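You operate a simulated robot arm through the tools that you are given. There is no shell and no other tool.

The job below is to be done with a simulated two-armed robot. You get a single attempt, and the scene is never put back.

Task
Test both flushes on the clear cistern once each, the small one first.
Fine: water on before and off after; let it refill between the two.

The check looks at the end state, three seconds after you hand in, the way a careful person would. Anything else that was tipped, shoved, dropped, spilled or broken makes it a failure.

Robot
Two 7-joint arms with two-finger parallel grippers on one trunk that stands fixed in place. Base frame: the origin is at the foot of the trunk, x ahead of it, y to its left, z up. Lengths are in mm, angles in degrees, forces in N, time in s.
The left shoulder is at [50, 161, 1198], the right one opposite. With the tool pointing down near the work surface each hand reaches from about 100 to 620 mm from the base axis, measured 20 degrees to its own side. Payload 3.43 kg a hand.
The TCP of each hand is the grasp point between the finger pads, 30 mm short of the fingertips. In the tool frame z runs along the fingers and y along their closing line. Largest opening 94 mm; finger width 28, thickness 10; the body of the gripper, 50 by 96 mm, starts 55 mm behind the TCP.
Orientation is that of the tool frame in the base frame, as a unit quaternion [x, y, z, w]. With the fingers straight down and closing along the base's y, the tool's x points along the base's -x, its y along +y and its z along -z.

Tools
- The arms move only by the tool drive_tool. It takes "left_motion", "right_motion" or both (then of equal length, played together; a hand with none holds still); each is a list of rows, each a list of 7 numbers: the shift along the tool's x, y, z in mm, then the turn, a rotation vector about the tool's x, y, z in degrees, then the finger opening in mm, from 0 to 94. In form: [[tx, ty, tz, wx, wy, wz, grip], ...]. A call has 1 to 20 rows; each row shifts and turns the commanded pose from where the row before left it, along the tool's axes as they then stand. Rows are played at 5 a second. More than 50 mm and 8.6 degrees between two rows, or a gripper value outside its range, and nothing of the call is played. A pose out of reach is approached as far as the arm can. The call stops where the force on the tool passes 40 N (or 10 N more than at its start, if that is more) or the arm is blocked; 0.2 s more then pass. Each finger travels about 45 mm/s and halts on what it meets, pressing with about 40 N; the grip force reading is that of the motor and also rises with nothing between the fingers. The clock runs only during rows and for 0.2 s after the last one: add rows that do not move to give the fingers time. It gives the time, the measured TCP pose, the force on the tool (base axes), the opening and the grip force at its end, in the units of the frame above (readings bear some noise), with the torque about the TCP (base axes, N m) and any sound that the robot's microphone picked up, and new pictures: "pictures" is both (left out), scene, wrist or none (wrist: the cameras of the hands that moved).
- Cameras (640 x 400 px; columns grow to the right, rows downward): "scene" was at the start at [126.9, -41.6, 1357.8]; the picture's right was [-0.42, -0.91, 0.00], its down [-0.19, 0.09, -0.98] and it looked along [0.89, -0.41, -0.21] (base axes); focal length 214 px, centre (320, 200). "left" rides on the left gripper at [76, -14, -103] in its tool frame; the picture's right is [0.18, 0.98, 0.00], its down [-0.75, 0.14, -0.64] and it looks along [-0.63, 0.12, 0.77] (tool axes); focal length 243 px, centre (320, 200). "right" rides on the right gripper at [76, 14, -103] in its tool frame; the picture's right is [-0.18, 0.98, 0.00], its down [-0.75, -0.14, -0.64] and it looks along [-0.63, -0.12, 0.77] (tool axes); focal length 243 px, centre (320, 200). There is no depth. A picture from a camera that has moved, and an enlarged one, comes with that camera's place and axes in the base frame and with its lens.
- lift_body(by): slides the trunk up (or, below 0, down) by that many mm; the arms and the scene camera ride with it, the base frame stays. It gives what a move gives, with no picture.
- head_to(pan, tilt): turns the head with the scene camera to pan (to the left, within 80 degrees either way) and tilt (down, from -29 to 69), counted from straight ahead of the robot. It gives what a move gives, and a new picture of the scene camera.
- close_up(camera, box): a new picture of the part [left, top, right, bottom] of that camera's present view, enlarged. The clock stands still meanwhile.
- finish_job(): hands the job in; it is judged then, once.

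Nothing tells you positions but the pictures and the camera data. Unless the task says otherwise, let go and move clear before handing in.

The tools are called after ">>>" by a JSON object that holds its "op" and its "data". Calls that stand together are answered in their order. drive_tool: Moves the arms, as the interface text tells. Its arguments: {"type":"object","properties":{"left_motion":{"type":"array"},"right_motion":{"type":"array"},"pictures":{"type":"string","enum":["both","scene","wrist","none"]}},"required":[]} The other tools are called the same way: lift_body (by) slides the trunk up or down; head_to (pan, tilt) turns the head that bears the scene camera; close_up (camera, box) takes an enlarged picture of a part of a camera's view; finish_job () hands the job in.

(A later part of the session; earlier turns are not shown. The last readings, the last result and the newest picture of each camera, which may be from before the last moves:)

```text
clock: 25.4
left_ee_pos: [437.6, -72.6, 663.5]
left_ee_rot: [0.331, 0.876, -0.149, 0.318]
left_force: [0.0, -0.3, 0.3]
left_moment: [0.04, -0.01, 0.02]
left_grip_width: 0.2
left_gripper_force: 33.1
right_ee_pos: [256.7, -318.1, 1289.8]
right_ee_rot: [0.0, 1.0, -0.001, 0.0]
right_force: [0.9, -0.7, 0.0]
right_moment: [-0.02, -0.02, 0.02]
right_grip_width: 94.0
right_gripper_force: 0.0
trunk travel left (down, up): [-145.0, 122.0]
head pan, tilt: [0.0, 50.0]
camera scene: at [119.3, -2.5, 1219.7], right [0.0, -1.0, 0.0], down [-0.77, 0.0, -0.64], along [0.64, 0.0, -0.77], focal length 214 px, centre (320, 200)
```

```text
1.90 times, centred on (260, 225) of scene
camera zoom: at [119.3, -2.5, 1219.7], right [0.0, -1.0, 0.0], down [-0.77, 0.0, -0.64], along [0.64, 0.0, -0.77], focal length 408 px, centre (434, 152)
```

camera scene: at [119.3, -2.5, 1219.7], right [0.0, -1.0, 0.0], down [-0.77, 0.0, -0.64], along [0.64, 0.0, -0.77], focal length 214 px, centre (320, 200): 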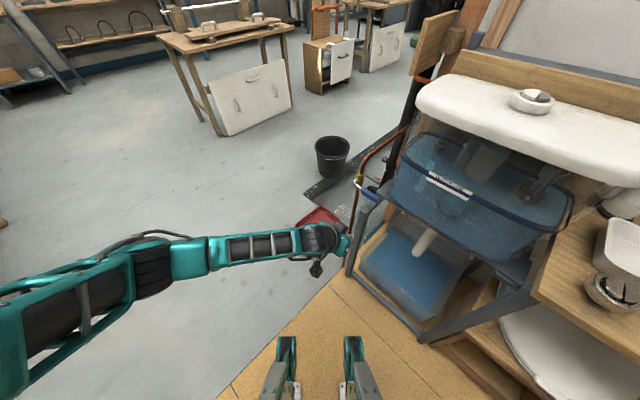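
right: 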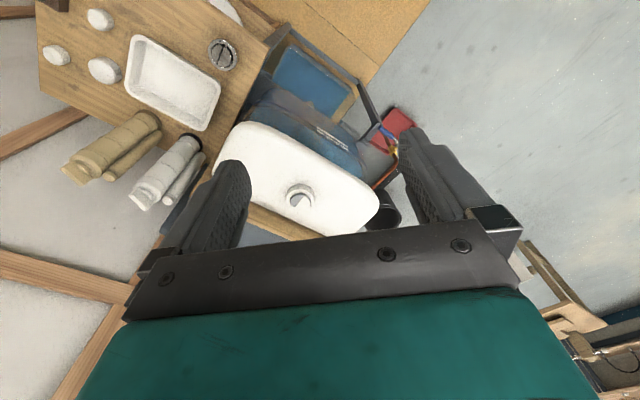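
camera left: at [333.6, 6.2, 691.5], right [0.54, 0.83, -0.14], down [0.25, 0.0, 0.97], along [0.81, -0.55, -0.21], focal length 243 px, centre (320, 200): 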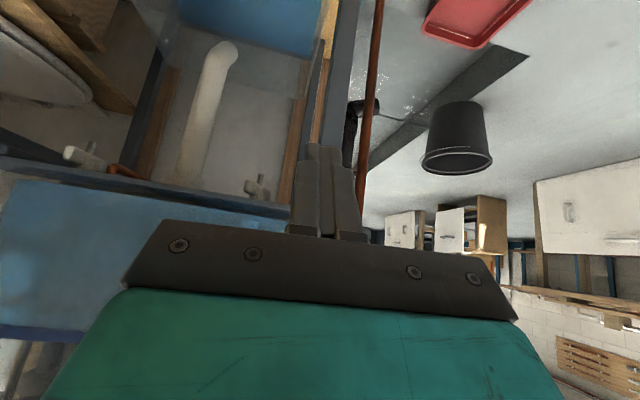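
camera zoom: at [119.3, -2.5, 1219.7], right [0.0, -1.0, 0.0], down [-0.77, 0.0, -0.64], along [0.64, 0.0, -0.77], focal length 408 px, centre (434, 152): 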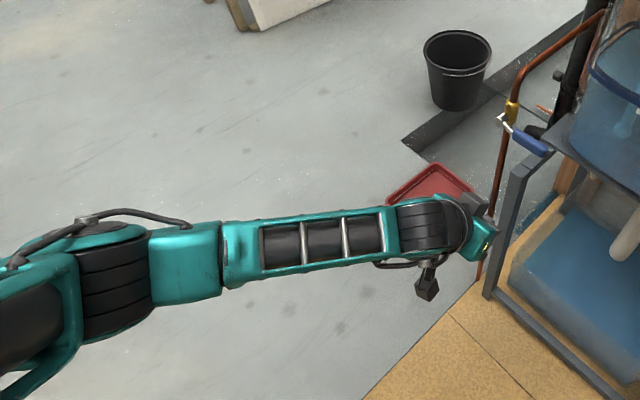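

The left elbow is still bent outward, so the wrist is at its limit here. Moving further forward should let it pitch more; I'll advance 90 mm, still short of the lever, and try the pitch again.

>>> {"op": "drive_tool", "data": {"left_motion": [[-22.7, 1.3, 19.7, 0, 0, 0, 0], [-22.7, 1.3, 19.7, 0, 0, 0, 0], [-22.7, 1.3, 19.7, 0, 0, 0, 0], [0, 0, 0, 0, -6, 0, 0], [0, 0, 0, 0, -6, 0, 0], [0, 0, 0, 0, 0, 0, 0]], "pictures": "both"}}

```text
clock: 26.8
left_ee_pos: [505.7, -130.9, 662.7]
left_ee_rot: [0.319, 0.84, -0.185, 0.398]
left_force: [0.3, 0.3, -0.2]
left_moment: [0.0, -0.04, 0.01]
left_grip_width: 0.2
left_gripper_force: 33.0
right_ee_pos: [256.5, -318.3, 1290.2]
right_ee_rot: [0.001, 1.0, 0.0, 0.0]
right_force: [-0.7, 0.1, -0.4]
right_moment: [0.02, -0.02, -0.02]
right_grip_width: 94.2
right_gripper_force: 0.0
trunk travel left (down, up): [-145.0, 122.0]
head pan, tilt: [0.0, 50.0]
camera scene: at [119.0, -2.6, 1219.8], right [0.0, -1.0, 0.0], down [-0.77, 0.0, -0.64], along [0.64, 0.0, -0.77], focal length 214 px, centre (320, 200)
camera left: at [400.7, -52.4, 664.9], right [0.58, 0.79, -0.2], down [0.1, 0.17, 0.98], along [0.81, -0.59, 0.02], focal length 243 px, centre (320, 200)
```

scene: 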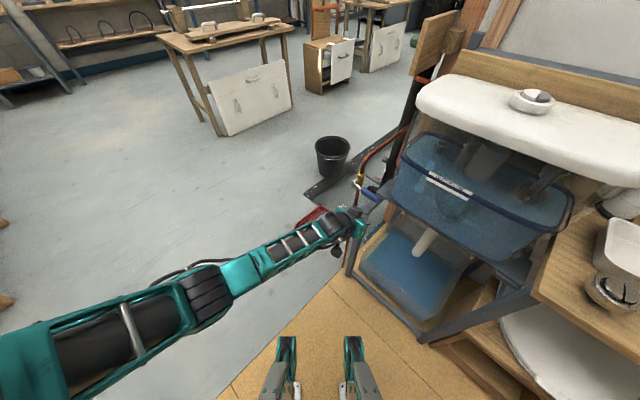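
left: 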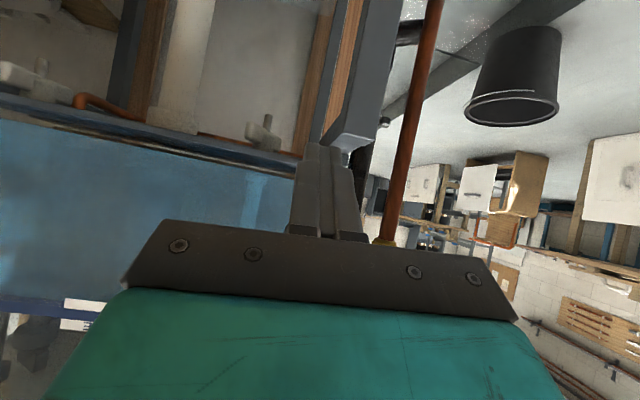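

Reach is fine now, at 52 degrees of pitch. I'll add a little more pitch before sliding under the handle.

>>> {"op": "drive_tool", "data": {"left_motion": [[0, 0, 0, 0, -6, 0, 0], [0, 0, 0, 0, -6, 0, 0], [0, 0, 0, 0, 0, 0, 0]], "pictures": "wrist"}}

>>> {"op": "close_up", "data": {"camera": "scene", "box": [310, 140, 430, 260]}}

```text
clock: 27.6
left_ee_pos: [515.1, -120.4, 656.5]
left_ee_rot: [0.293, 0.79, -0.218, 0.492]
left_force: [-0.6, 1.4, -0.6]
left_moment: [0.0, 0.03, 0.0]
left_grip_width: 0.0
left_gripper_force: 33.0
left hand out of reach, approached as far as the arm can: row 1, 2
right_ee_pos: [257.2, -319.2, 1290.7]
right_ee_rot: [0.0, 1.0, 0.0, -0.001]
right_force: [0.0, -0.2, 0.0]
right_moment: [-0.01, -0.03, 0.0]
right_grip_width: 94.2
right_gripper_force: 0.0
trunk travel left (down, up): [-145.0, 122.0]
head pan, tilt: [0.0, 50.0]
camera left: at [411.7, -45.1, 630.6], right [0.6, 0.76, -0.22], down [-0.06, 0.32, 0.94], along [0.79, -0.56, 0.24], focal length 243 px, centre (320, 200)
```

left: 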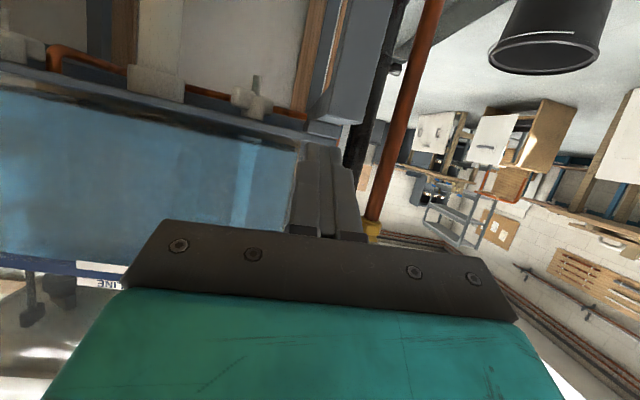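

```text
3.33 times, centred on (370, 200) of scene
camera zoom: at [119.3, -2.4, 1219.7], right [0.0, -1.0, 0.0], down [-0.77, 0.0, -0.64], along [0.64, 0.0, -0.77], focal length 715 px, centre (153, 200)
```

zoom: 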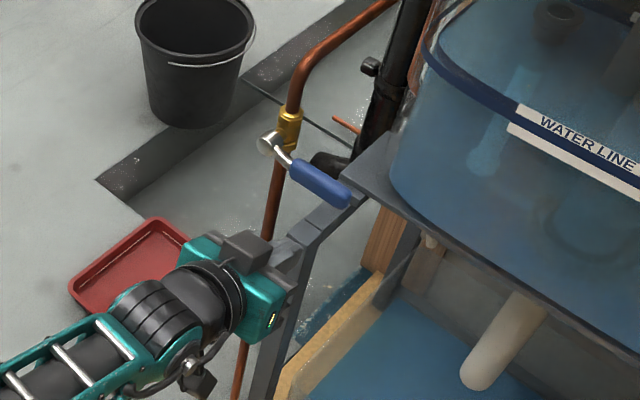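

The handle sits at z ≈ 708 between [589,-137] and [545,-181]. I'll slide the closed fingers under its outer end, leaving about 15 mm below it.

>>> {"op": "drive_tool", "data": {"left_motion": [[-11.4, -3.1, 12.8, 0, 0, 0, 0], [-11.4, -3.1, 12.8, 0, 0, 0, 0], [-11.5, -3.0, 12.8, 0, 0, 0, 0], [0, 0, 0, 0, 0, 0, 0]], "pictures": "both"}}

>>> {"op": "close_up", "data": {"camera": "scene", "box": [320, 150, 420, 250]}}

```text
clock: 28.6
left_ee_pos: [546.3, -158.5, 670.4]
left_ee_rot: [0.293, 0.791, -0.215, 0.493]
left_force: [1.4, -0.6, 0.5]
left_moment: [-0.03, 0.01, 0.02]
left_grip_width: 0.2
left_gripper_force: 32.8
right_ee_pos: [255.6, -319.1, 1290.3]
right_ee_rot: [0.0, 1.0, 0.0, 0.0]
right_force: [-1.2, 0.4, -0.1]
right_moment: [0.02, 0.0, 0.01]
right_grip_width: 94.0
right_gripper_force: 0.0
trunk travel left (down, up): [-145.0, 122.0]
head pan, tilt: [0.0, 50.0]
camera scene: at [119.3, -2.4, 1219.7], right [0.0, -1.0, 0.0], down [-0.77, 0.0, -0.64], along [0.64, 0.0, -0.77], focal length 214 px, centre (320, 200)
camera left: at [442.4, -85.1, 645.7], right [0.6, 0.77, -0.22], down [-0.07, 0.32, 0.95], along [0.8, -0.55, 0.24], focal length 243 px, centre (320, 200)
```

scene: 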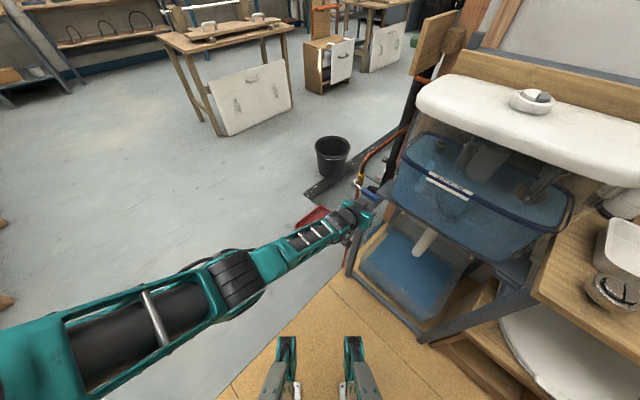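
left: 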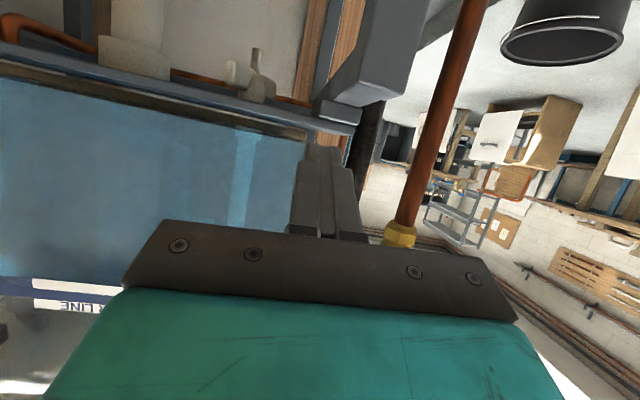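

```text
4.00 times, centred on (370, 200) of scene
camera zoom: at [119.3, -2.4, 1219.7], right [0.0, -1.0, 0.0], down [-0.77, 0.0, -0.64], along [0.64, 0.0, -0.77], focal length 858 px, centre (120, 200)
```

zoom: 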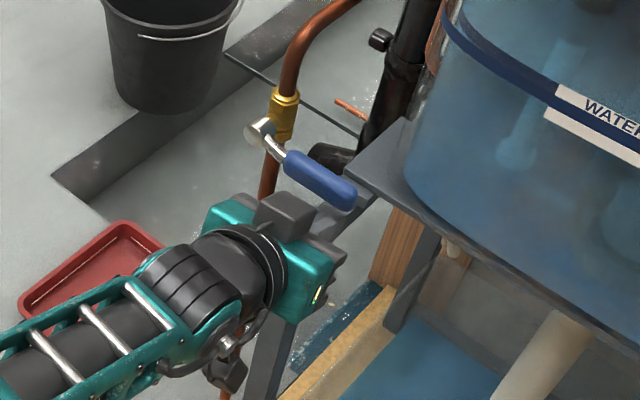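

The fingers are under the handle's outer end. Now I'll raise them slowly to make contact and start lifting.

>>> {"op": "drive_tool", "data": {"left_motion": [[-7.2, -0.4, -3.4, 0, 0, 0, 0], [-7.2, -0.4, -3.4, 0, 0, 0, 0], [-5.4, -0.3, -2.5, 0, 0, 0, 0], [-5.4, -0.3, -2.5, 0, 0, 0, 0], [-5.4, -0.3, -2.5, 0, 0, 0, 0]], "pictures": "scene"}}

>>> {"op": "close_up", "data": {"camera": "scene", "box": [320, 150, 420, 250]}}

```text
clock: 29.8
left_ee_pos: [547.0, -159.3, 705.3]
left_ee_rot: [0.294, 0.791, -0.217, 0.491]
left_force: [-0.6, 1.3, -0.9]
left_moment: [-0.06, 0.0, 0.03]
left_grip_width: 0.0
left_gripper_force: 33.3
right_ee_pos: [255.6, -319.9, 1289.8]
right_ee_rot: [0.0, 1.0, 0.0, 0.0]
right_force: [0.8, -0.3, -0.5]
right_moment: [0.03, -0.01, 0.0]
right_grip_width: 94.1
right_gripper_force: 0.0
trunk travel left (down, up): [-145.0, 122.0]
head pan, tilt: [0.0, 50.0]
camera scene: at [119.3, -2.4, 1219.7], right [0.0, -1.0, 0.0], down [-0.77, 0.0, -0.64], along [0.64, 0.0, -0.77], focal length 214 px, centre (320, 200)
```

scene: 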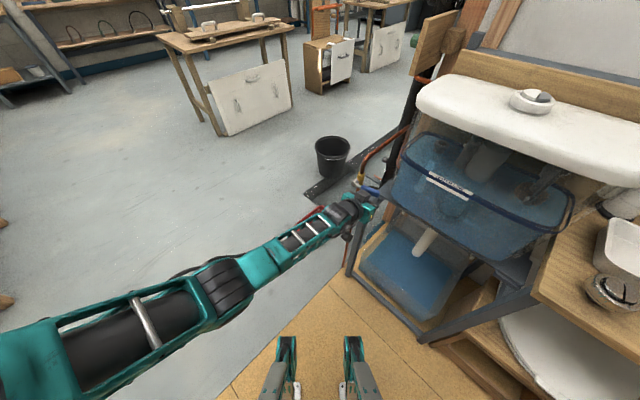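

```text
4.00 times, centred on (370, 200) of scene
camera zoom: at [119.3, -2.4, 1219.7], right [0.0, -1.0, 0.0], down [-0.77, 0.0, -0.64], along [0.64, 0.0, -0.77], focal length 858 px, centre (120, 200)
```

zoom: 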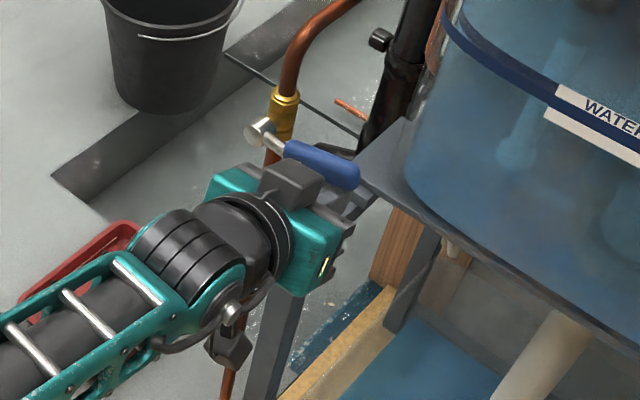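

The lever is lifting with almost no resistance. I'll continue along the arc to about 60 degrees and check.

>>> {"op": "drive_tool", "data": {"left_motion": [[-11.0, -1.6, -5.1, 0, 0, 0, 0], [-11.0, -1.6, -5.1, 0, 0, 0, 0], [-9.4, 3.2, -4.5, 0, 0, 0, 0], [-9.4, 3.2, -4.5, 0, 0, 0, 0], [-8.4, 5.8, -4.1, 0, 0, 0, 0], [-8.4, 5.8, -4.1, 0, 0, 0, 0]], "pictures": "none"}}

>>> {"op": "close_up", "data": {"camera": "scene", "box": [320, 150, 420, 250]}}

```text
clock: 31.2
left_ee_pos: [561.8, -139.3, 762.7]
left_ee_rot: [0.294, 0.791, -0.215, 0.492]
left_force: [0.2, 0.8, -0.6]
left_moment: [-0.03, 0.01, 0.01]
left_grip_width: 0.0
left_gripper_force: 33.3
left hand out of reach, approached as far as the arm can: row 1, 2
right_ee_pos: [256.4, -319.2, 1290.5]
right_ee_rot: [0.0, 1.0, -0.001, 0.0]
right_force: [0.4, 0.7, 0.0]
right_moment: [0.01, 0.01, 0.03]
right_grip_width: 94.1
right_gripper_force: 0.1
trunk travel left (down, up): [-145.0, 122.0]
head pan, tilt: [0.0, 50.0]
```

```text
4.00 times, centred on (370, 200) of scene
camera zoom: at [119.3, -2.4, 1219.8], right [0.0, -1.0, 0.0], down [-0.77, 0.0, -0.64], along [0.64, 0.0, -0.77], focal length 858 px, centre (120, 200)
```

zoom: 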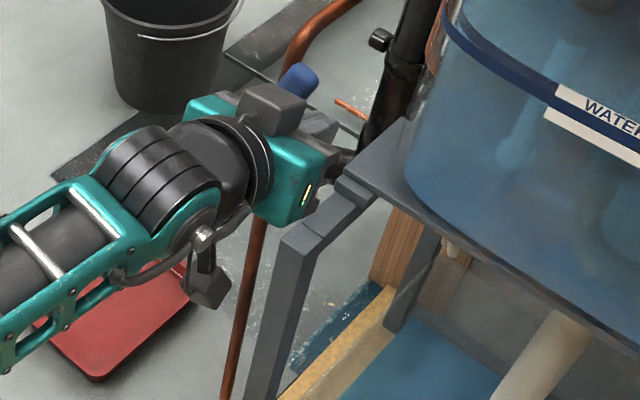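

The lever is now well past halfway. I'll continue to vertical, watching for the stop.

>>> {"op": "drive_tool", "data": {"left_motion": [[-6.7, 8.0, -3.3, 0, 0, 0, 0], [-6.7, 8.0, -3.3, 0, 0, 0, 0], [-4.6, 9.6, -2.4, 0, 0, 0, 0], [-4.6, 9.6, -2.4, 0, 0, 0, 0]], "pictures": "none"}}

>>> {"op": "close_up", "data": {"camera": "scene", "box": [320, 130, 420, 230]}}

>>> {"op": "close_up", "data": {"camera": "left", "box": [200, 0, 520, 230]}}

```text
clock: 32.2
left_ee_pos: [578.3, -120.4, 781.3]
left_ee_rot: [0.298, 0.792, -0.219, 0.486]
left_force: [-24.7, -26.0, -18.8]
left_moment: [0.24, -0.1, -0.18]
left_grip_width: 0.0
left_gripper_force: 32.7
right_ee_pos: [255.9, -320.9, 1289.7]
right_ee_rot: [0.0, 1.0, 0.001, 0.0]
right_force: [0.5, -0.4, 0.3]
right_moment: [0.04, 0.04, 0.01]
right_grip_width: 94.0
right_gripper_force: 0.1
trunk travel left (down, up): [-145.0, 122.0]
head pan, tilt: [0.0, 50.0]
```

```text
4.00 times, centred on (370, 180) of scene
camera zoom: at [119.1, -4.8, 1219.4], right [0.0, -1.0, 0.0], down [-0.77, 0.0, -0.64], along [0.64, 0.0, -0.77], focal length 858 px, centre (120, 280)
```

zoom: 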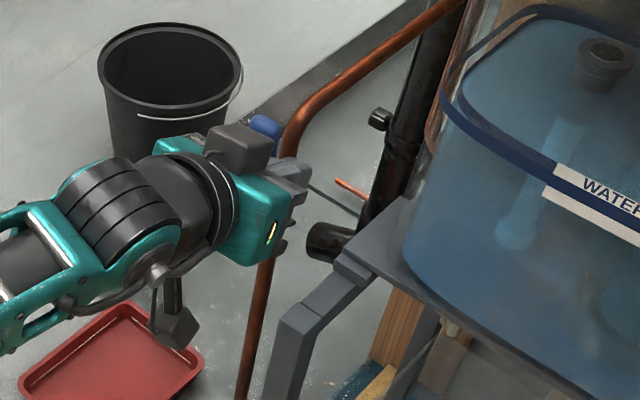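

```text
1.74 times, centred on (360, 115) of left
camera zoom: at [475.4, -43.2, 756.8], right [0.61, 0.76, -0.22], down [-0.05, 0.32, 0.95], along [0.79, -0.56, 0.23], focal length 422 px, centre (250, 348)
```

zoom: 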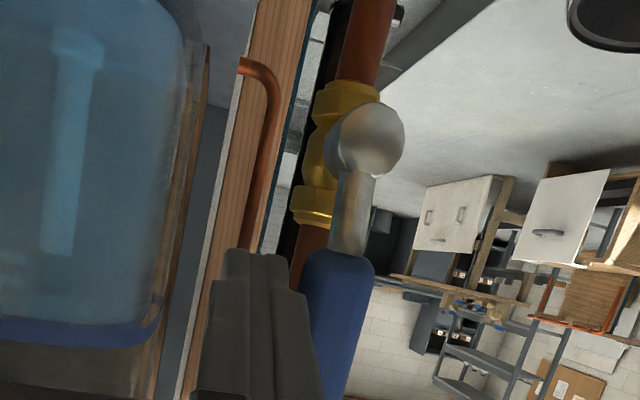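

The lever stopped against its end stop and is now parallel to the pipe, so the water is on. I'll ease off the lever and draw the fingers straight back.

>>> {"op": "drive_tool", "data": {"left_motion": [[0.3, -7, 0.3, 0, 0, 0, 0], [0.3, -7, 0.3, 0, 0, 0, 0], [0, 0, -20, 0, 0, 0, 0], [0, 0, -30, 0, 0, 0, 0], [0, 0, -30, 0, 0, 0, 0], [0, 0, 0, 0, 0, 0, 0]], "pictures": "both"}}

>>> {"op": "close_up", "data": {"camera": "left", "box": [0, 0, 480, 240]}}

```text
clock: 33.6
left_ee_pos: [523.8, -70.0, 820.1]
left_ee_rot: [0.293, 0.791, -0.214, 0.493]
left_force: [0.3, -0.7, 1.0]
left_moment: [0.01, 0.0, 0.0]
left_grip_width: 0.0
left_gripper_force: 32.7
right_ee_pos: [257.0, -319.5, 1290.1]
right_ee_rot: [0.001, 1.0, -0.001, 0.0]
right_force: [-0.6, -0.6, 0.5]
right_moment: [0.01, 0.03, -0.02]
right_grip_width: 93.9
right_gripper_force: 0.1
trunk travel left (down, up): [-145.0, 122.0]
head pan, tilt: [0.0, 50.0]
camera scene: at [119.3, -2.3, 1219.8], right [0.0, -1.0, 0.0], down [-0.77, 0.0, -0.64], along [0.64, 0.0, -0.77], focal length 214 px, centre (320, 200)
camera left: at [419.9, 3.6, 794.4], right [0.6, 0.77, -0.22], down [-0.07, 0.32, 0.95], along [0.8, -0.55, 0.24], focal length 243 px, centre (320, 200)
```

scene: 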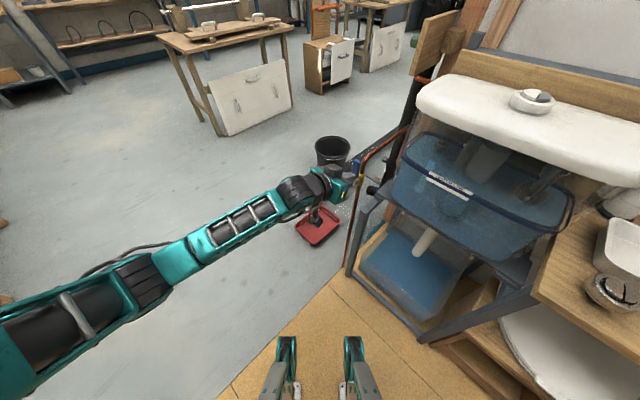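
left: 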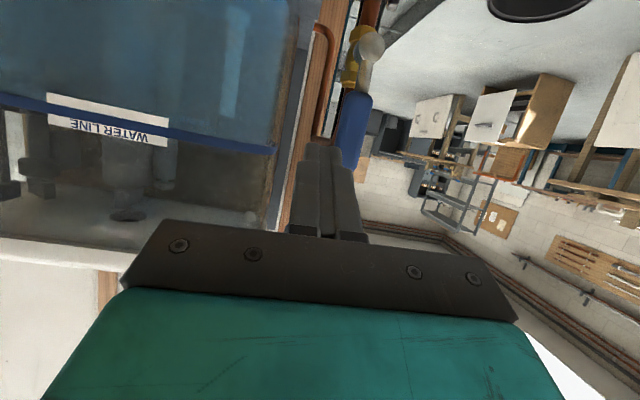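

```text
1.33 times, centred on (240, 120) of left
camera zoom: at [419.9, 3.6, 794.4], right [0.6, 0.77, -0.22], down [-0.07, 0.32, 0.95], along [0.8, -0.55, 0.24], focal length 324 px, centre (427, 307)
```

zoom: 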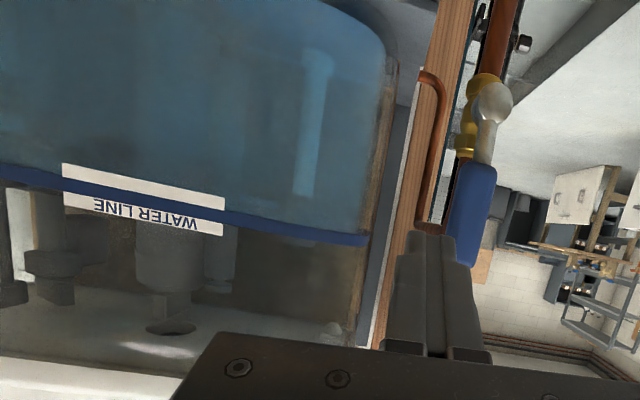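

The valve is on and the lever stays up. Now I'll get fresh views of the flush button from the scene camera and the right hand to place it precisely.

>>> {"op": "head_to", "data": {"pan": -35, "tilt": 35}}

>>> {"op": "close_up", "data": {"camera": "right", "box": [240, 160, 360, 250]}}

```text
clock: 34.6
left_ee_pos: [524.6, -71.4, 819.0]
left_ee_rot: [0.293, 0.79, -0.215, 0.493]
left_force: [-0.6, 0.5, 0.3]
left_moment: [-0.04, -0.05, 0.0]
left_grip_width: 0.1
left_gripper_force: 33.3
right_ee_pos: [256.5, -318.7, 1290.7]
right_ee_rot: [-0.001, 1.0, 0.001, 0.0]
right_force: [0.4, 0.0, 0.4]
right_moment: [0.01, 0.05, -0.03]
right_grip_width: 94.1
right_gripper_force: 0.1
trunk travel left (down, up): [-145.0, 122.0]
head pan, tilt: [-35.0, 35.0]
camera scene: at [114.5, -52.8, 1241.4], right [-0.57, -0.82, 0.0], down [-0.47, 0.33, -0.82], along [0.67, -0.47, -0.57], focal length 214 px, centre (320, 200)
```

scene: 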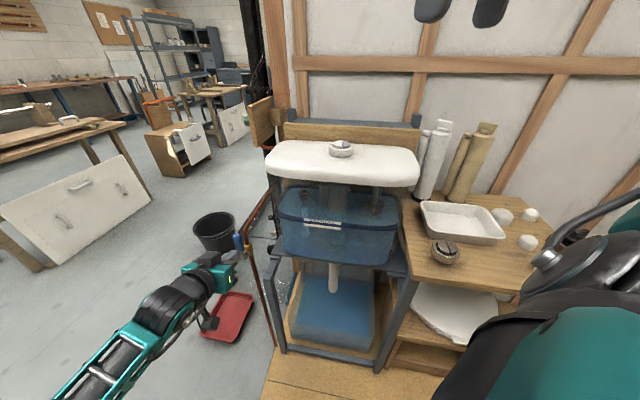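

```text
4.44 times, centred on (300, 205) of right
camera zoom: at [180.6, -303.4, 1392.9], right [0.18, 0.98, 0.0], down [0.75, -0.14, 0.64], along [0.63, -0.12, -0.77], focal length 1078 px, centre (409, 178)
```

zoom: 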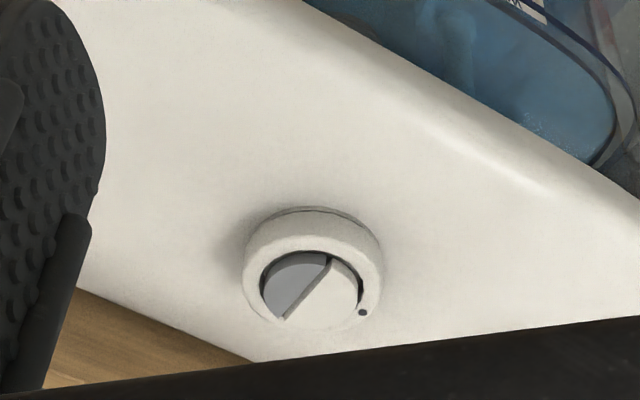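

>>> {"op": "close_up", "data": {"camera": "scene", "box": [315, 130, 367, 165]}}

>>> {"op": "close_up", "data": {"camera": "right", "box": [278, 200, 338, 240]}}

>>> {"op": "close_up", "data": {"camera": "scene", "box": [260, 130, 430, 360]}}

```text
11.43 times, centred on (341, 148) of scene
camera zoom: at [114.5, -52.8, 1241.4], right [-0.57, -0.82, 0.0], down [-0.47, 0.33, -0.82], along [0.67, -0.47, -0.57], focal length 2451 px, centre (80, 800)
```

zoom: 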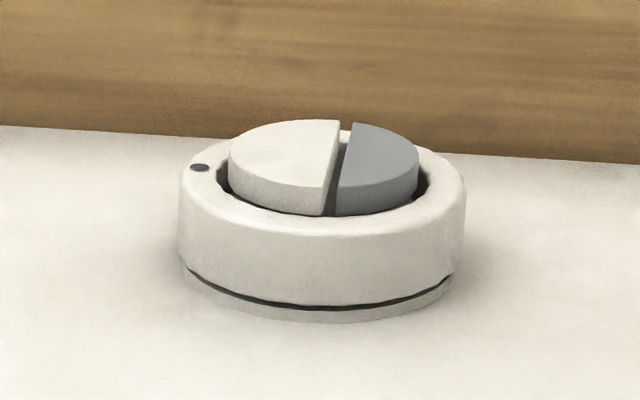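

```text
10.00 times, centred on (308, 220) of right
camera zoom: at [180.6, -303.4, 1392.9], right [0.18, 0.98, 0.0], down [0.75, -0.14, 0.64], along [0.63, -0.12, -0.77], focal length 2426 px, centre (440, 0)
```

zoom: 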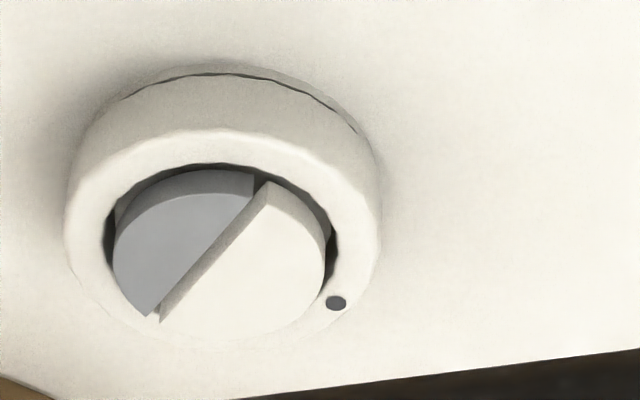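

```text
1.74 times, centred on (345, 245) of scene
camera zoom: at [114.5, -52.8, 1241.4], right [-0.57, -0.82, 0.0], down [-0.47, 0.33, -0.82], along [0.67, -0.47, -0.57], focal length 373 px, centre (276, 122)
```

zoom: 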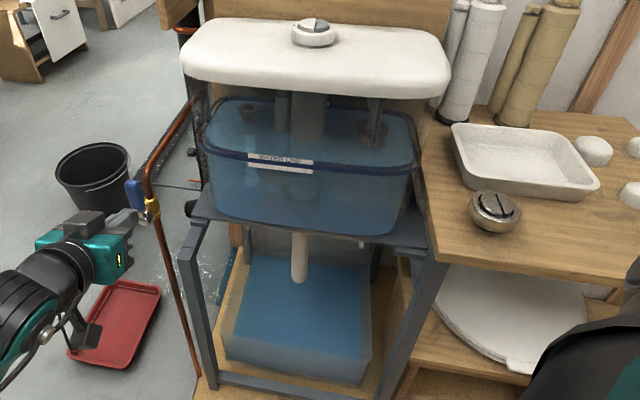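

The button's top centre works out to about [533,-415,1038]: diameter 44 mm, a grey smaller segment on the right and a larger white one on the left. The smaller grey segment is the small flush. I'll turn and tilt the right hand in place so that one finger can press a single half.

>>> {"op": "drive_tool", "data": {"right_motion": [[0, 0, 0, 0, 0, 8, 80], [0, 0, 0, 0, 0, 8, 60], [0, 0, 0, 0, 0, 8, 45], [0, 0, 0, 0, 0, 8, 30], [0, 0, 0, 0, 0, 8, 30], [0, 0, 0, 0, 0, 4, 30], [0, 0, 0, 0, -7, 0, 30], [0, 0, 0, 0, -7, 0, 30], [0, 0, 0, 0, -6, 0, 30]], "pictures": "both"}}

```text
clock: 36.6
left_ee_pos: [523.7, -71.4, 820.4]
left_ee_rot: [0.293, 0.791, -0.214, 0.493]
left_force: [-0.3, -0.4, 0.2]
left_moment: [-0.01, 0.01, -0.01]
left_grip_width: 0.0
left_gripper_force: 32.2
right_ee_pos: [257.1, -319.2, 1290.5]
right_ee_rot: [0.37, 0.912, -0.065, 0.162]
right_force: [0.2, 0.3, -0.2]
right_moment: [-0.04, 0.02, 0.02]
right_grip_width: 29.8
right_gripper_force: 0.2
trunk travel left (down, up): [-145.0, 122.0]
head pan, tilt: [-35.0, 35.0]
camera scene: at [114.4, -52.9, 1241.5], right [-0.57, -0.82, 0.0], down [-0.47, 0.33, -0.82], along [0.67, -0.47, -0.57], focal length 214 px, centre (320, 200)
camera right: at [189.8, -233.1, 1360.5], right [0.81, 0.59, 0.06], down [0.25, -0.44, 0.86], along [0.53, -0.68, -0.5], focal length 243 px, centre (320, 200)
```

scene: 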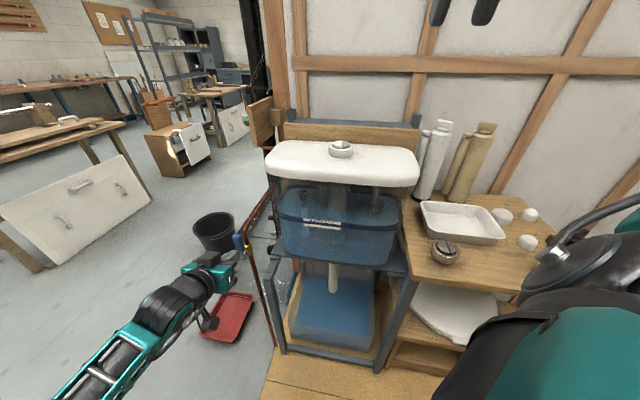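
right: 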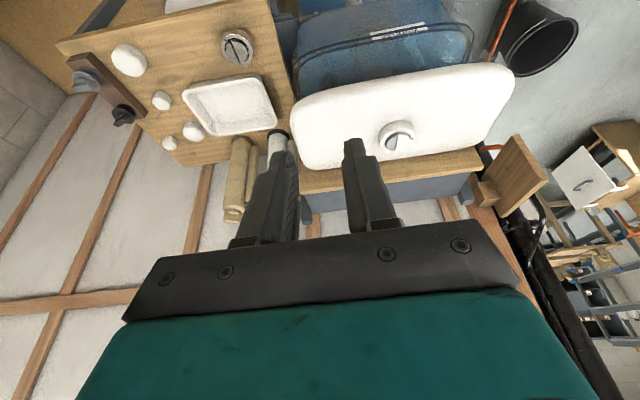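

Orientation is as planned. Now I'll move the right hand forward to about 70 mm above the grey segment.

>>> {"op": "drive_tool", "data": {"right_motion": [[-21.5, 10.05, 25.7, 0, 0, 0, 30], [-21.5, 10.05, 25.7, 0, 0, 0, 30], [-21.5, 10.05, 25.7, 0, 0, 0, 30], [-21.5, 10.05, 25.7, 0, 0, 0, 30], [-21.5, 10.05, 25.7, 0, 0, 0, 30], [-21.5, 10.05, 25.7, 0, 0, 0, 30], [-21.5, 10.05, 25.7, 0, 0, 0, 30], [-21.5, 10.05, 25.7, 0, 0, 0, 30], [-21.5, 10.05, 25.7, 0, 0, 0, 30]], "pictures": "both"}}

```text
clock: 38.6
left_ee_pos: [524.2, -70.9, 820.3]
left_ee_rot: [0.293, 0.791, -0.214, 0.492]
left_force: [-0.9, 0.0, 0.0]
left_moment: [0.04, 0.0, -0.01]
left_grip_width: 0.2
left_gripper_force: 32.4
right_ee_pos: [507.8, -435.9, 1138.4]
right_ee_rot: [0.369, 0.913, -0.065, 0.161]
right_force: [0.5, 0.2, -0.9]
right_moment: [0.04, 0.02, 0.01]
right_grip_width: 30.0
right_gripper_force: 0.1
trunk travel left (down, up): [-145.0, 122.0]
head pan, tilt: [-35.0, 35.0]
camera scene: at [114.7, -53.0, 1241.4], right [-0.57, -0.82, 0.0], down [-0.47, 0.33, -0.82], along [0.67, -0.47, -0.57], focal length 214 px, centre (320, 200)
camera right: at [441.5, -349.8, 1208.9], right [0.81, 0.59, 0.06], down [0.25, -0.44, 0.86], along [0.53, -0.68, -0.5], focal length 243 px, centre (320, 200)
```

scene: 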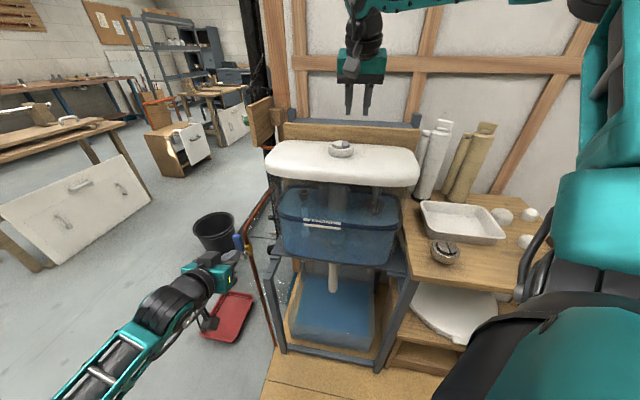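
right: 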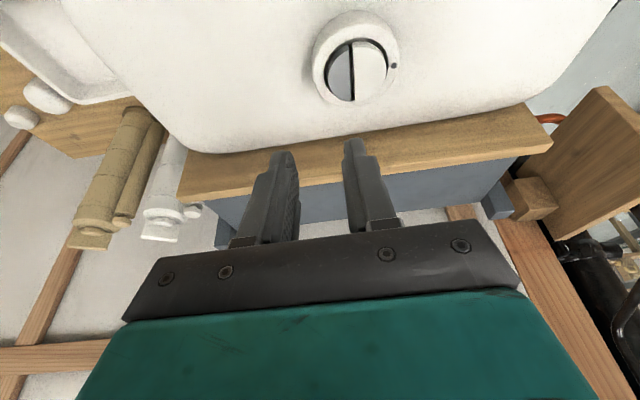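

>>> {"op": "close_up", "data": {"camera": "right", "box": [250, 0, 410, 170]}}

>>> {"op": "close_up", "data": {"camera": "scene", "box": [315, 60, 405, 165]}}

```text
2.35 times, centred on (330, 85) of right
camera zoom: at [441.5, -349.8, 1208.9], right [0.81, 0.59, 0.06], down [0.25, -0.44, 0.86], along [0.53, -0.68, -0.5], focal length 571 px, centre (296, 471)
```

zoom: 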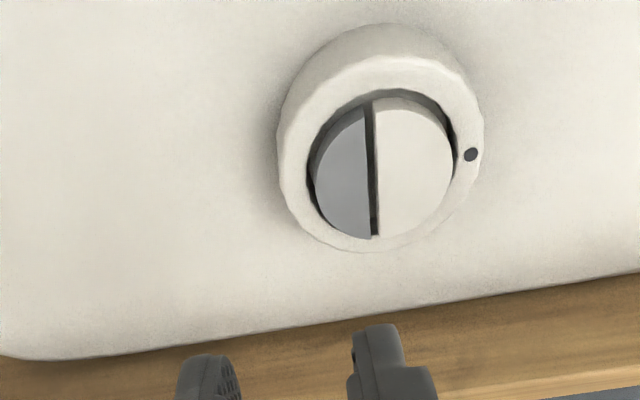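

```text
3.81 times, centred on (360, 112) of scene
camera zoom: at [114.7, -53.0, 1241.4], right [-0.57, -0.82, 0.0], down [-0.47, 0.33, -0.82], along [0.67, -0.47, -0.57], focal length 817 px, centre (168, 533)
```

zoom: 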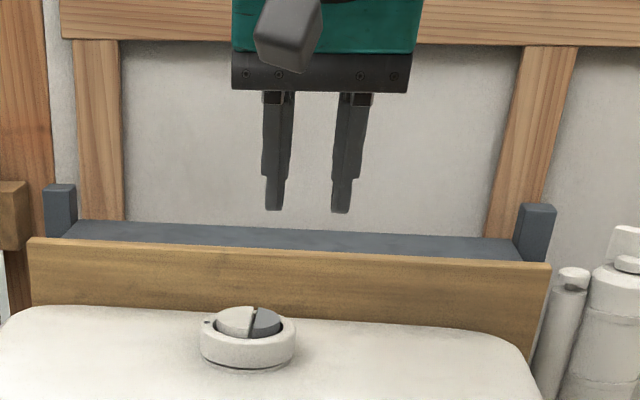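

The finger is lined up with the grey segment to within a millimetre or two. I'll lower to about 15 mm above it and check again.

>>> {"op": "drive_tool", "data": {"right_motion": [[9.15, 0.5, 25.1, 0, 0, 0, 30], [9.15, 0.5, 25.1, 0, 0, 0, 30], [0, 0, 0, 0, 0, 0, 30]], "pictures": "none"}}

>>> {"op": "close_up", "data": {"camera": "right", "box": [250, 60, 450, 200]}}

>>> {"op": "close_up", "data": {"camera": "scene", "box": [315, 100, 395, 165]}}

```text
clock: 39.4
left_ee_pos: [523.3, -71.2, 819.7]
left_ee_rot: [0.293, 0.791, -0.214, 0.493]
left_force: [-0.3, 0.6, 0.1]
left_moment: [0.0, 0.01, 0.01]
left_grip_width: 0.0
left_gripper_force: 32.8
right_ee_pos: [510.2, -435.1, 1084.4]
right_ee_rot: [0.369, 0.913, -0.065, 0.16]
right_force: [0.4, -0.5, 0.0]
right_moment: [0.03, 0.01, 0.01]
right_grip_width: 30.0
right_gripper_force: 0.0
trunk travel left (down, up): [-145.0, 122.0]
head pan, tilt: [-35.0, 35.0]
```

```text
2.86 times, centred on (350, 130) of right
camera zoom: at [441.4, -348.6, 1155.6], right [0.81, 0.59, 0.06], down [0.25, -0.44, 0.86], along [0.53, -0.68, -0.5], focal length 693 px, centre (234, 400)
```

zoom: 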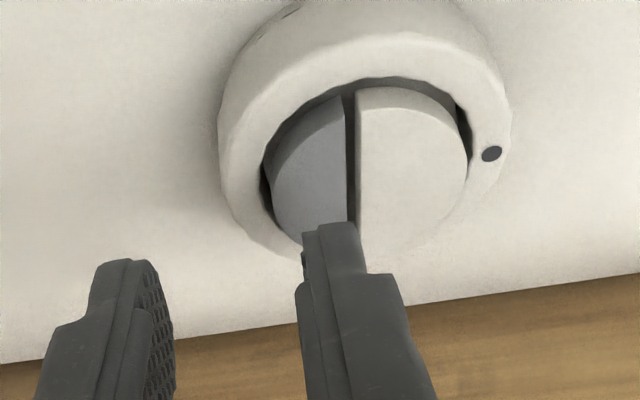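

```text
6.15 times, centred on (355, 132) of scene
camera zoom: at [114.4, -52.9, 1241.5], right [-0.57, -0.82, 0.0], down [-0.47, 0.33, -0.82], along [0.67, -0.47, -0.57], focal length 1320 px, centre (105, 615)
```

zoom: 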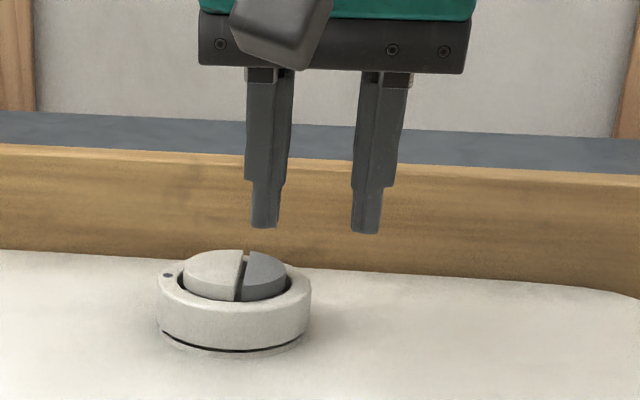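

The finger is nearly centred on grey; I'll shift it 2 mm further from the split and lower to just above contact.

>>> {"op": "drive_tool", "data": {"right_motion": [[1.4, -1.0, 3.8, 0, 0, 0, 30], [1.4, -1.0, 3.8, 0, 0, 0, 30], [0, 0, 0, 0, 0, 0, 30]], "pictures": "none"}}

>>> {"op": "close_up", "data": {"camera": "right", "box": [250, 60, 450, 200]}}

>>> {"op": "close_up", "data": {"camera": "scene", "box": [315, 110, 375, 165]}}

```text
clock: 40.2
left_ee_pos: [523.9, -70.9, 820.0]
left_ee_rot: [0.292, 0.791, -0.213, 0.493]
left_force: [0.8, -0.8, -0.4]
left_moment: [0.01, -0.01, 0.01]
left_grip_width: 0.0
left_gripper_force: 32.9
right_ee_pos: [508.2, -435.3, 1078.0]
right_ee_rot: [0.369, 0.913, -0.065, 0.16]
right_force: [0.1, -0.6, -0.4]
right_moment: [0.02, -0.03, 0.01]
right_grip_width: 30.0
right_gripper_force: 0.1
trunk travel left (down, up): [-145.0, 122.0]
head pan, tilt: [-35.0, 35.0]
```

```text
2.86 times, centred on (350, 130) of right
camera zoom: at [440.1, -349.9, 1147.8], right [0.81, 0.59, 0.06], down [0.25, -0.44, 0.86], along [0.53, -0.68, -0.5], focal length 693 px, centre (234, 400)
```

zoom: 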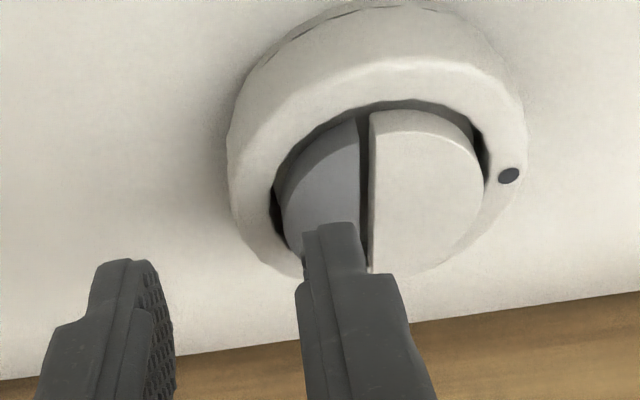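

```text
7.27 times, centred on (345, 138) of scene
camera zoom: at [114.4, -52.9, 1241.5], right [-0.57, -0.82, 0.0], down [-0.47, 0.33, -0.82], along [0.67, -0.47, -0.57], focal length 1560 px, centre (138, 654)
```

zoom: 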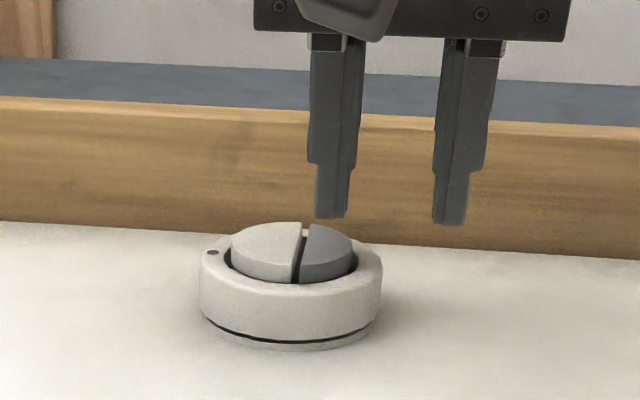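

Well lined up. Now I'll press down in small steps, watching the force.

>>> {"op": "drive_tool", "data": {"right_motion": [[0.85, 0, 2.35, 0, 0, 0, 30], [0.85, 0, 2.35, 0, 0, 0, 30], [0.85, 0, 2.35, 0, 0, 0, 30], [0.85, 0, 2.35, 0, 0, 0, 30]], "pictures": "none"}}

>>> {"op": "close_up", "data": {"camera": "scene", "box": [315, 110, 375, 165]}}

>>> {"op": "close_up", "data": {"camera": "right", "box": [250, 60, 450, 200]}}

```text
clock: 41.2
left_ee_pos: [524.5, -70.7, 819.3]
left_ee_rot: [0.292, 0.791, -0.214, 0.493]
left_force: [-0.7, 0.1, -0.4]
left_moment: [-0.01, -0.01, -0.02]
left_grip_width: 0.0
left_gripper_force: 33.0
right_ee_pos: [506.2, -436.7, 1067.6]
right_ee_rot: [0.369, 0.913, -0.066, 0.161]
right_force: [0.2, 0.0, -0.2]
right_moment: [-0.01, 0.0, -0.03]
right_grip_width: 30.1
right_gripper_force: 0.0
trunk travel left (down, up): [-145.0, 122.0]
head pan, tilt: [-35.0, 35.0]
```

```text
7.27 times, centred on (345, 138) of scene
camera zoom: at [114.4, -52.9, 1241.5], right [-0.57, -0.82, 0.0], down [-0.47, 0.33, -0.82], along [0.67, -0.47, -0.57], focal length 1560 px, centre (138, 654)
```

zoom: 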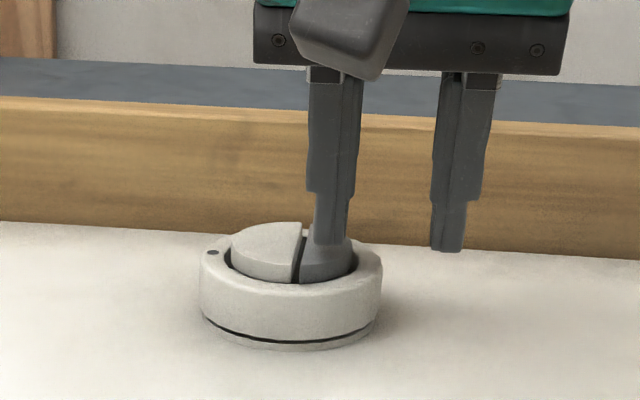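

```text
2.86 times, centred on (350, 130) of right
camera zoom: at [440.2, -350.2, 1137.8], right [0.81, 0.59, 0.06], down [0.25, -0.44, 0.86], along [0.53, -0.68, -0.5], focal length 693 px, centre (234, 400)
```

zoom: 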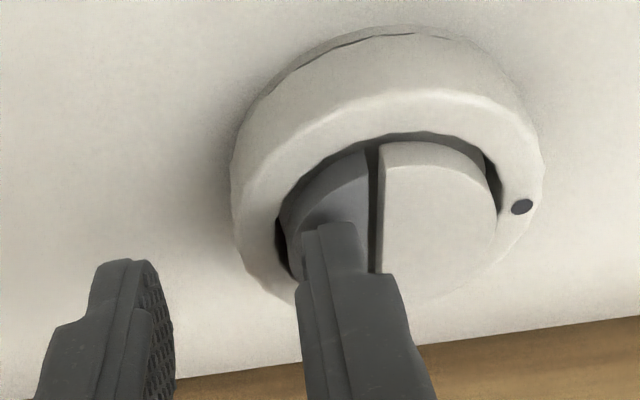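

The finger is just at the grey segment. I'll press on through its stroke in 2 mm steps.

>>> {"op": "drive_tool", "data": {"right_motion": [[0.7, -1.0, 1.9, 0, 0, 0, 30], [0.7, 0, 1.9, 0, 0, 0, 30], [0.7, 0, 1.9, 0, 0, 0, 30]], "pictures": "none"}}

>>> {"op": "close_up", "data": {"camera": "scene", "box": [315, 110, 375, 165]}}

```text
clock: 42.0
left_ee_pos: [524.7, -70.7, 820.0]
left_ee_rot: [0.293, 0.79, -0.215, 0.494]
left_force: [-0.7, 0.8, 0.4]
left_moment: [0.02, 0.03, 0.02]
left_grip_width: 0.1
left_gripper_force: 32.9
right_ee_pos: [506.6, -437.3, 1061.4]
right_ee_rot: [0.368, 0.913, -0.065, 0.161]
right_force: [-0.8, 1.4, 1.2]
right_moment: [0.07, 0.0, 0.01]
right_grip_width: 30.1
right_gripper_force: 0.0
trunk travel left (down, up): [-145.0, 122.0]
head pan, tilt: [-35.0, 35.0]
```

```text
7.27 times, centred on (345, 138) of scene
camera zoom: at [114.2, -52.7, 1241.6], right [-0.57, -0.82, 0.0], down [-0.47, 0.33, -0.82], along [0.67, -0.47, -0.57], focal length 1560 px, centre (138, 654)
```

zoom: 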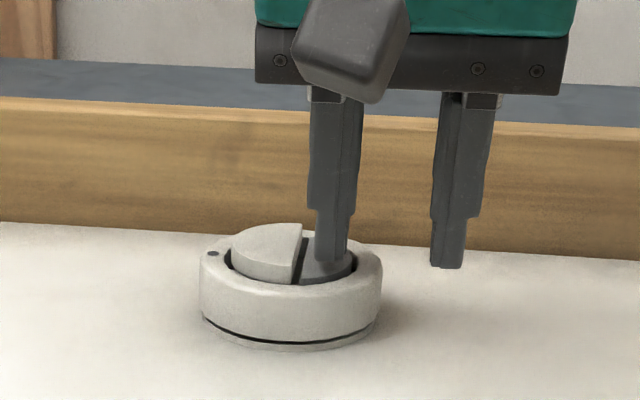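

Grey is going down with light force, and white is staying up. Continuing.

>>> {"op": "drive_tool", "data": {"right_motion": [[0.7, 0, 1.9, 0, 0, 0, 30], [0.7, 0, 1.9, 0, 0, 0, 30]], "pictures": "none"}}

>>> {"op": "close_up", "data": {"camera": "scene", "box": [315, 110, 375, 165]}}

>>> {"op": "close_up", "data": {"camera": "scene", "box": [250, 130, 430, 370]}}

```text
clock: 42.6
left_ee_pos: [523.4, -70.1, 821.1]
left_ee_rot: [0.293, 0.791, -0.214, 0.493]
left_force: [-0.3, -0.2, 0.0]
left_moment: [0.03, -0.01, -0.01]
left_grip_width: 0.0
left_gripper_force: 33.3
right_ee_pos: [506.4, -435.7, 1061.0]
right_ee_rot: [0.369, 0.912, -0.065, 0.163]
right_force: [-0.3, -1.4, 14.2]
right_moment: [0.12, -0.11, -0.02]
right_grip_width: 29.2
right_gripper_force: 0.2
trunk travel left (down, up): [-145.0, 122.0]
head pan, tilt: [-35.0, 35.0]
```

```text
7.27 times, centred on (345, 138) of scene
camera zoom: at [113.3, -52.2, 1241.9], right [-0.57, -0.82, 0.0], down [-0.47, 0.33, -0.82], along [0.67, -0.47, -0.57], focal length 1560 px, centre (138, 654)
```

zoom: 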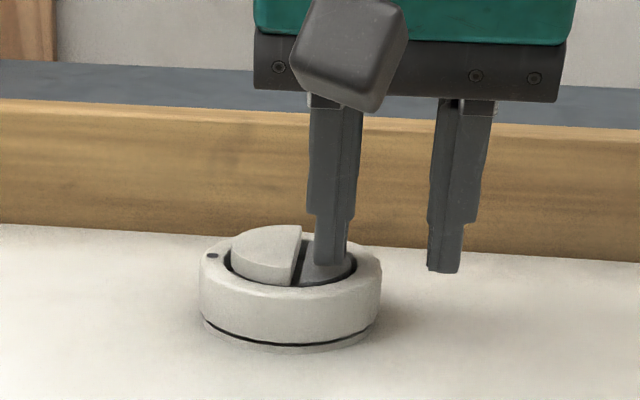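

```text
1.67 times, centred on (340, 250) of scene
camera zoom: at [113.3, -52.2, 1241.9], right [-0.57, -0.82, 0.0], down [-0.47, 0.33, -0.82], along [0.67, -0.47, -0.57], focal length 358 px, centre (287, 117)
```

zoom: 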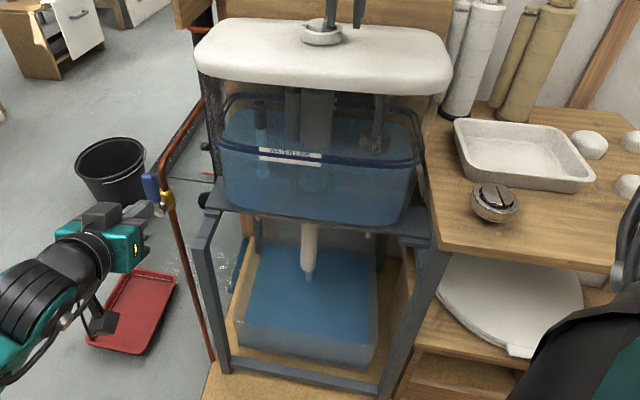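

Grey has bottomed out (14 N) and water is coming from the outlet. I'll release by lifting straight up.

>>> {"op": "drive_tool", "data": {"right_motion": [[-2.7, 0, -7.5, 0, 0, 0, 30], [-5.1, 0, -14.1, 0, 0, 0, 30], [-6.8, 0, -18.8, 0, 0, 0, 30]], "pictures": "none"}}

>>> {"op": "close_up", "data": {"camera": "scene", "box": [250, 130, 430, 370]}}

>>> {"op": "close_up", "data": {"camera": "scene", "box": [315, 110, 375, 165]}}

>>> {"op": "close_up", "data": {"camera": "left", "box": [0, 0, 480, 240]}}

```text
clock: 43.4
left_ee_pos: [523.6, -70.5, 819.9]
left_ee_rot: [0.293, 0.791, -0.215, 0.492]
left_force: [-0.7, 0.1, -0.5]
left_moment: [0.01, 0.03, 0.02]
left_grip_width: 0.0
left_gripper_force: 32.8
right_ee_pos: [506.2, -436.9, 1101.0]
right_ee_rot: [0.369, 0.913, -0.065, 0.161]
right_force: [0.3, -1.0, -0.2]
right_moment: [0.01, -0.01, -0.02]
right_grip_width: 29.7
right_gripper_force: 0.0
trunk travel left (down, up): [-145.0, 122.0]
head pan, tilt: [-35.0, 35.0]
```

```text
1.67 times, centred on (340, 250) of scene
camera zoom: at [114.3, -52.8, 1241.5], right [-0.57, -0.82, 0.0], down [-0.47, 0.33, -0.82], along [0.67, -0.47, -0.57], focal length 358 px, centre (287, 117)
```

zoom: 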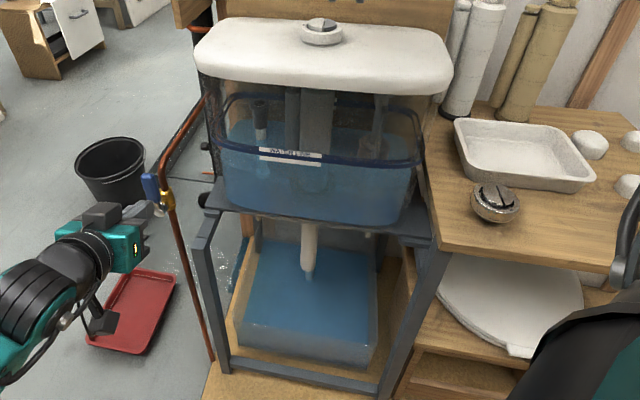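

```text
7.27 times, centred on (345, 138) of scene
camera zoom: at [114.3, -52.8, 1241.5], right [-0.57, -0.82, 0.0], down [-0.47, 0.33, -0.82], along [0.67, -0.47, -0.57], focal length 1560 px, centre (138, 654)
```

zoom: 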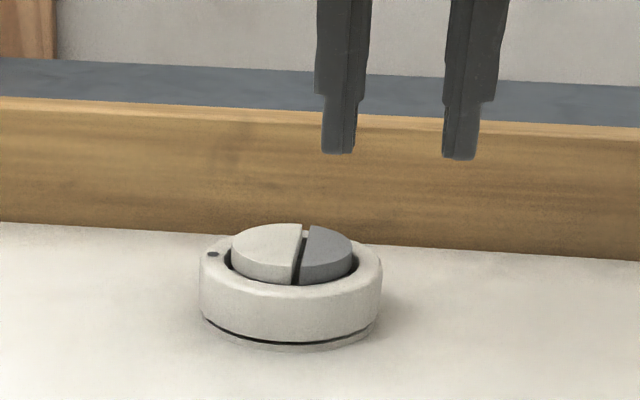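

```text
1.33 times, centred on (240, 120) of left
camera zoom: at [419.7, 3.1, 794.1], right [0.6, 0.77, -0.22], down [-0.07, 0.32, 0.95], along [0.8, -0.55, 0.24], focal length 324 px, centre (427, 307)
```

zoom: 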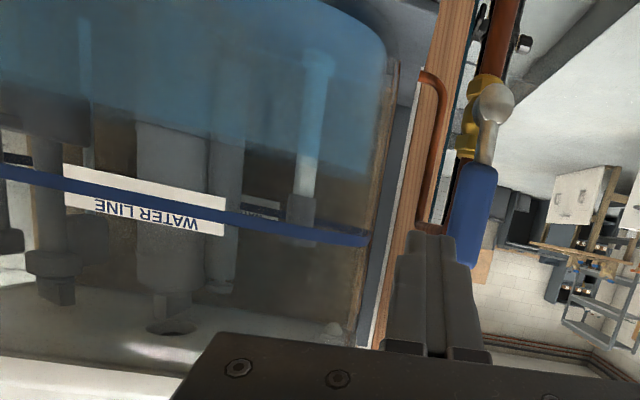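

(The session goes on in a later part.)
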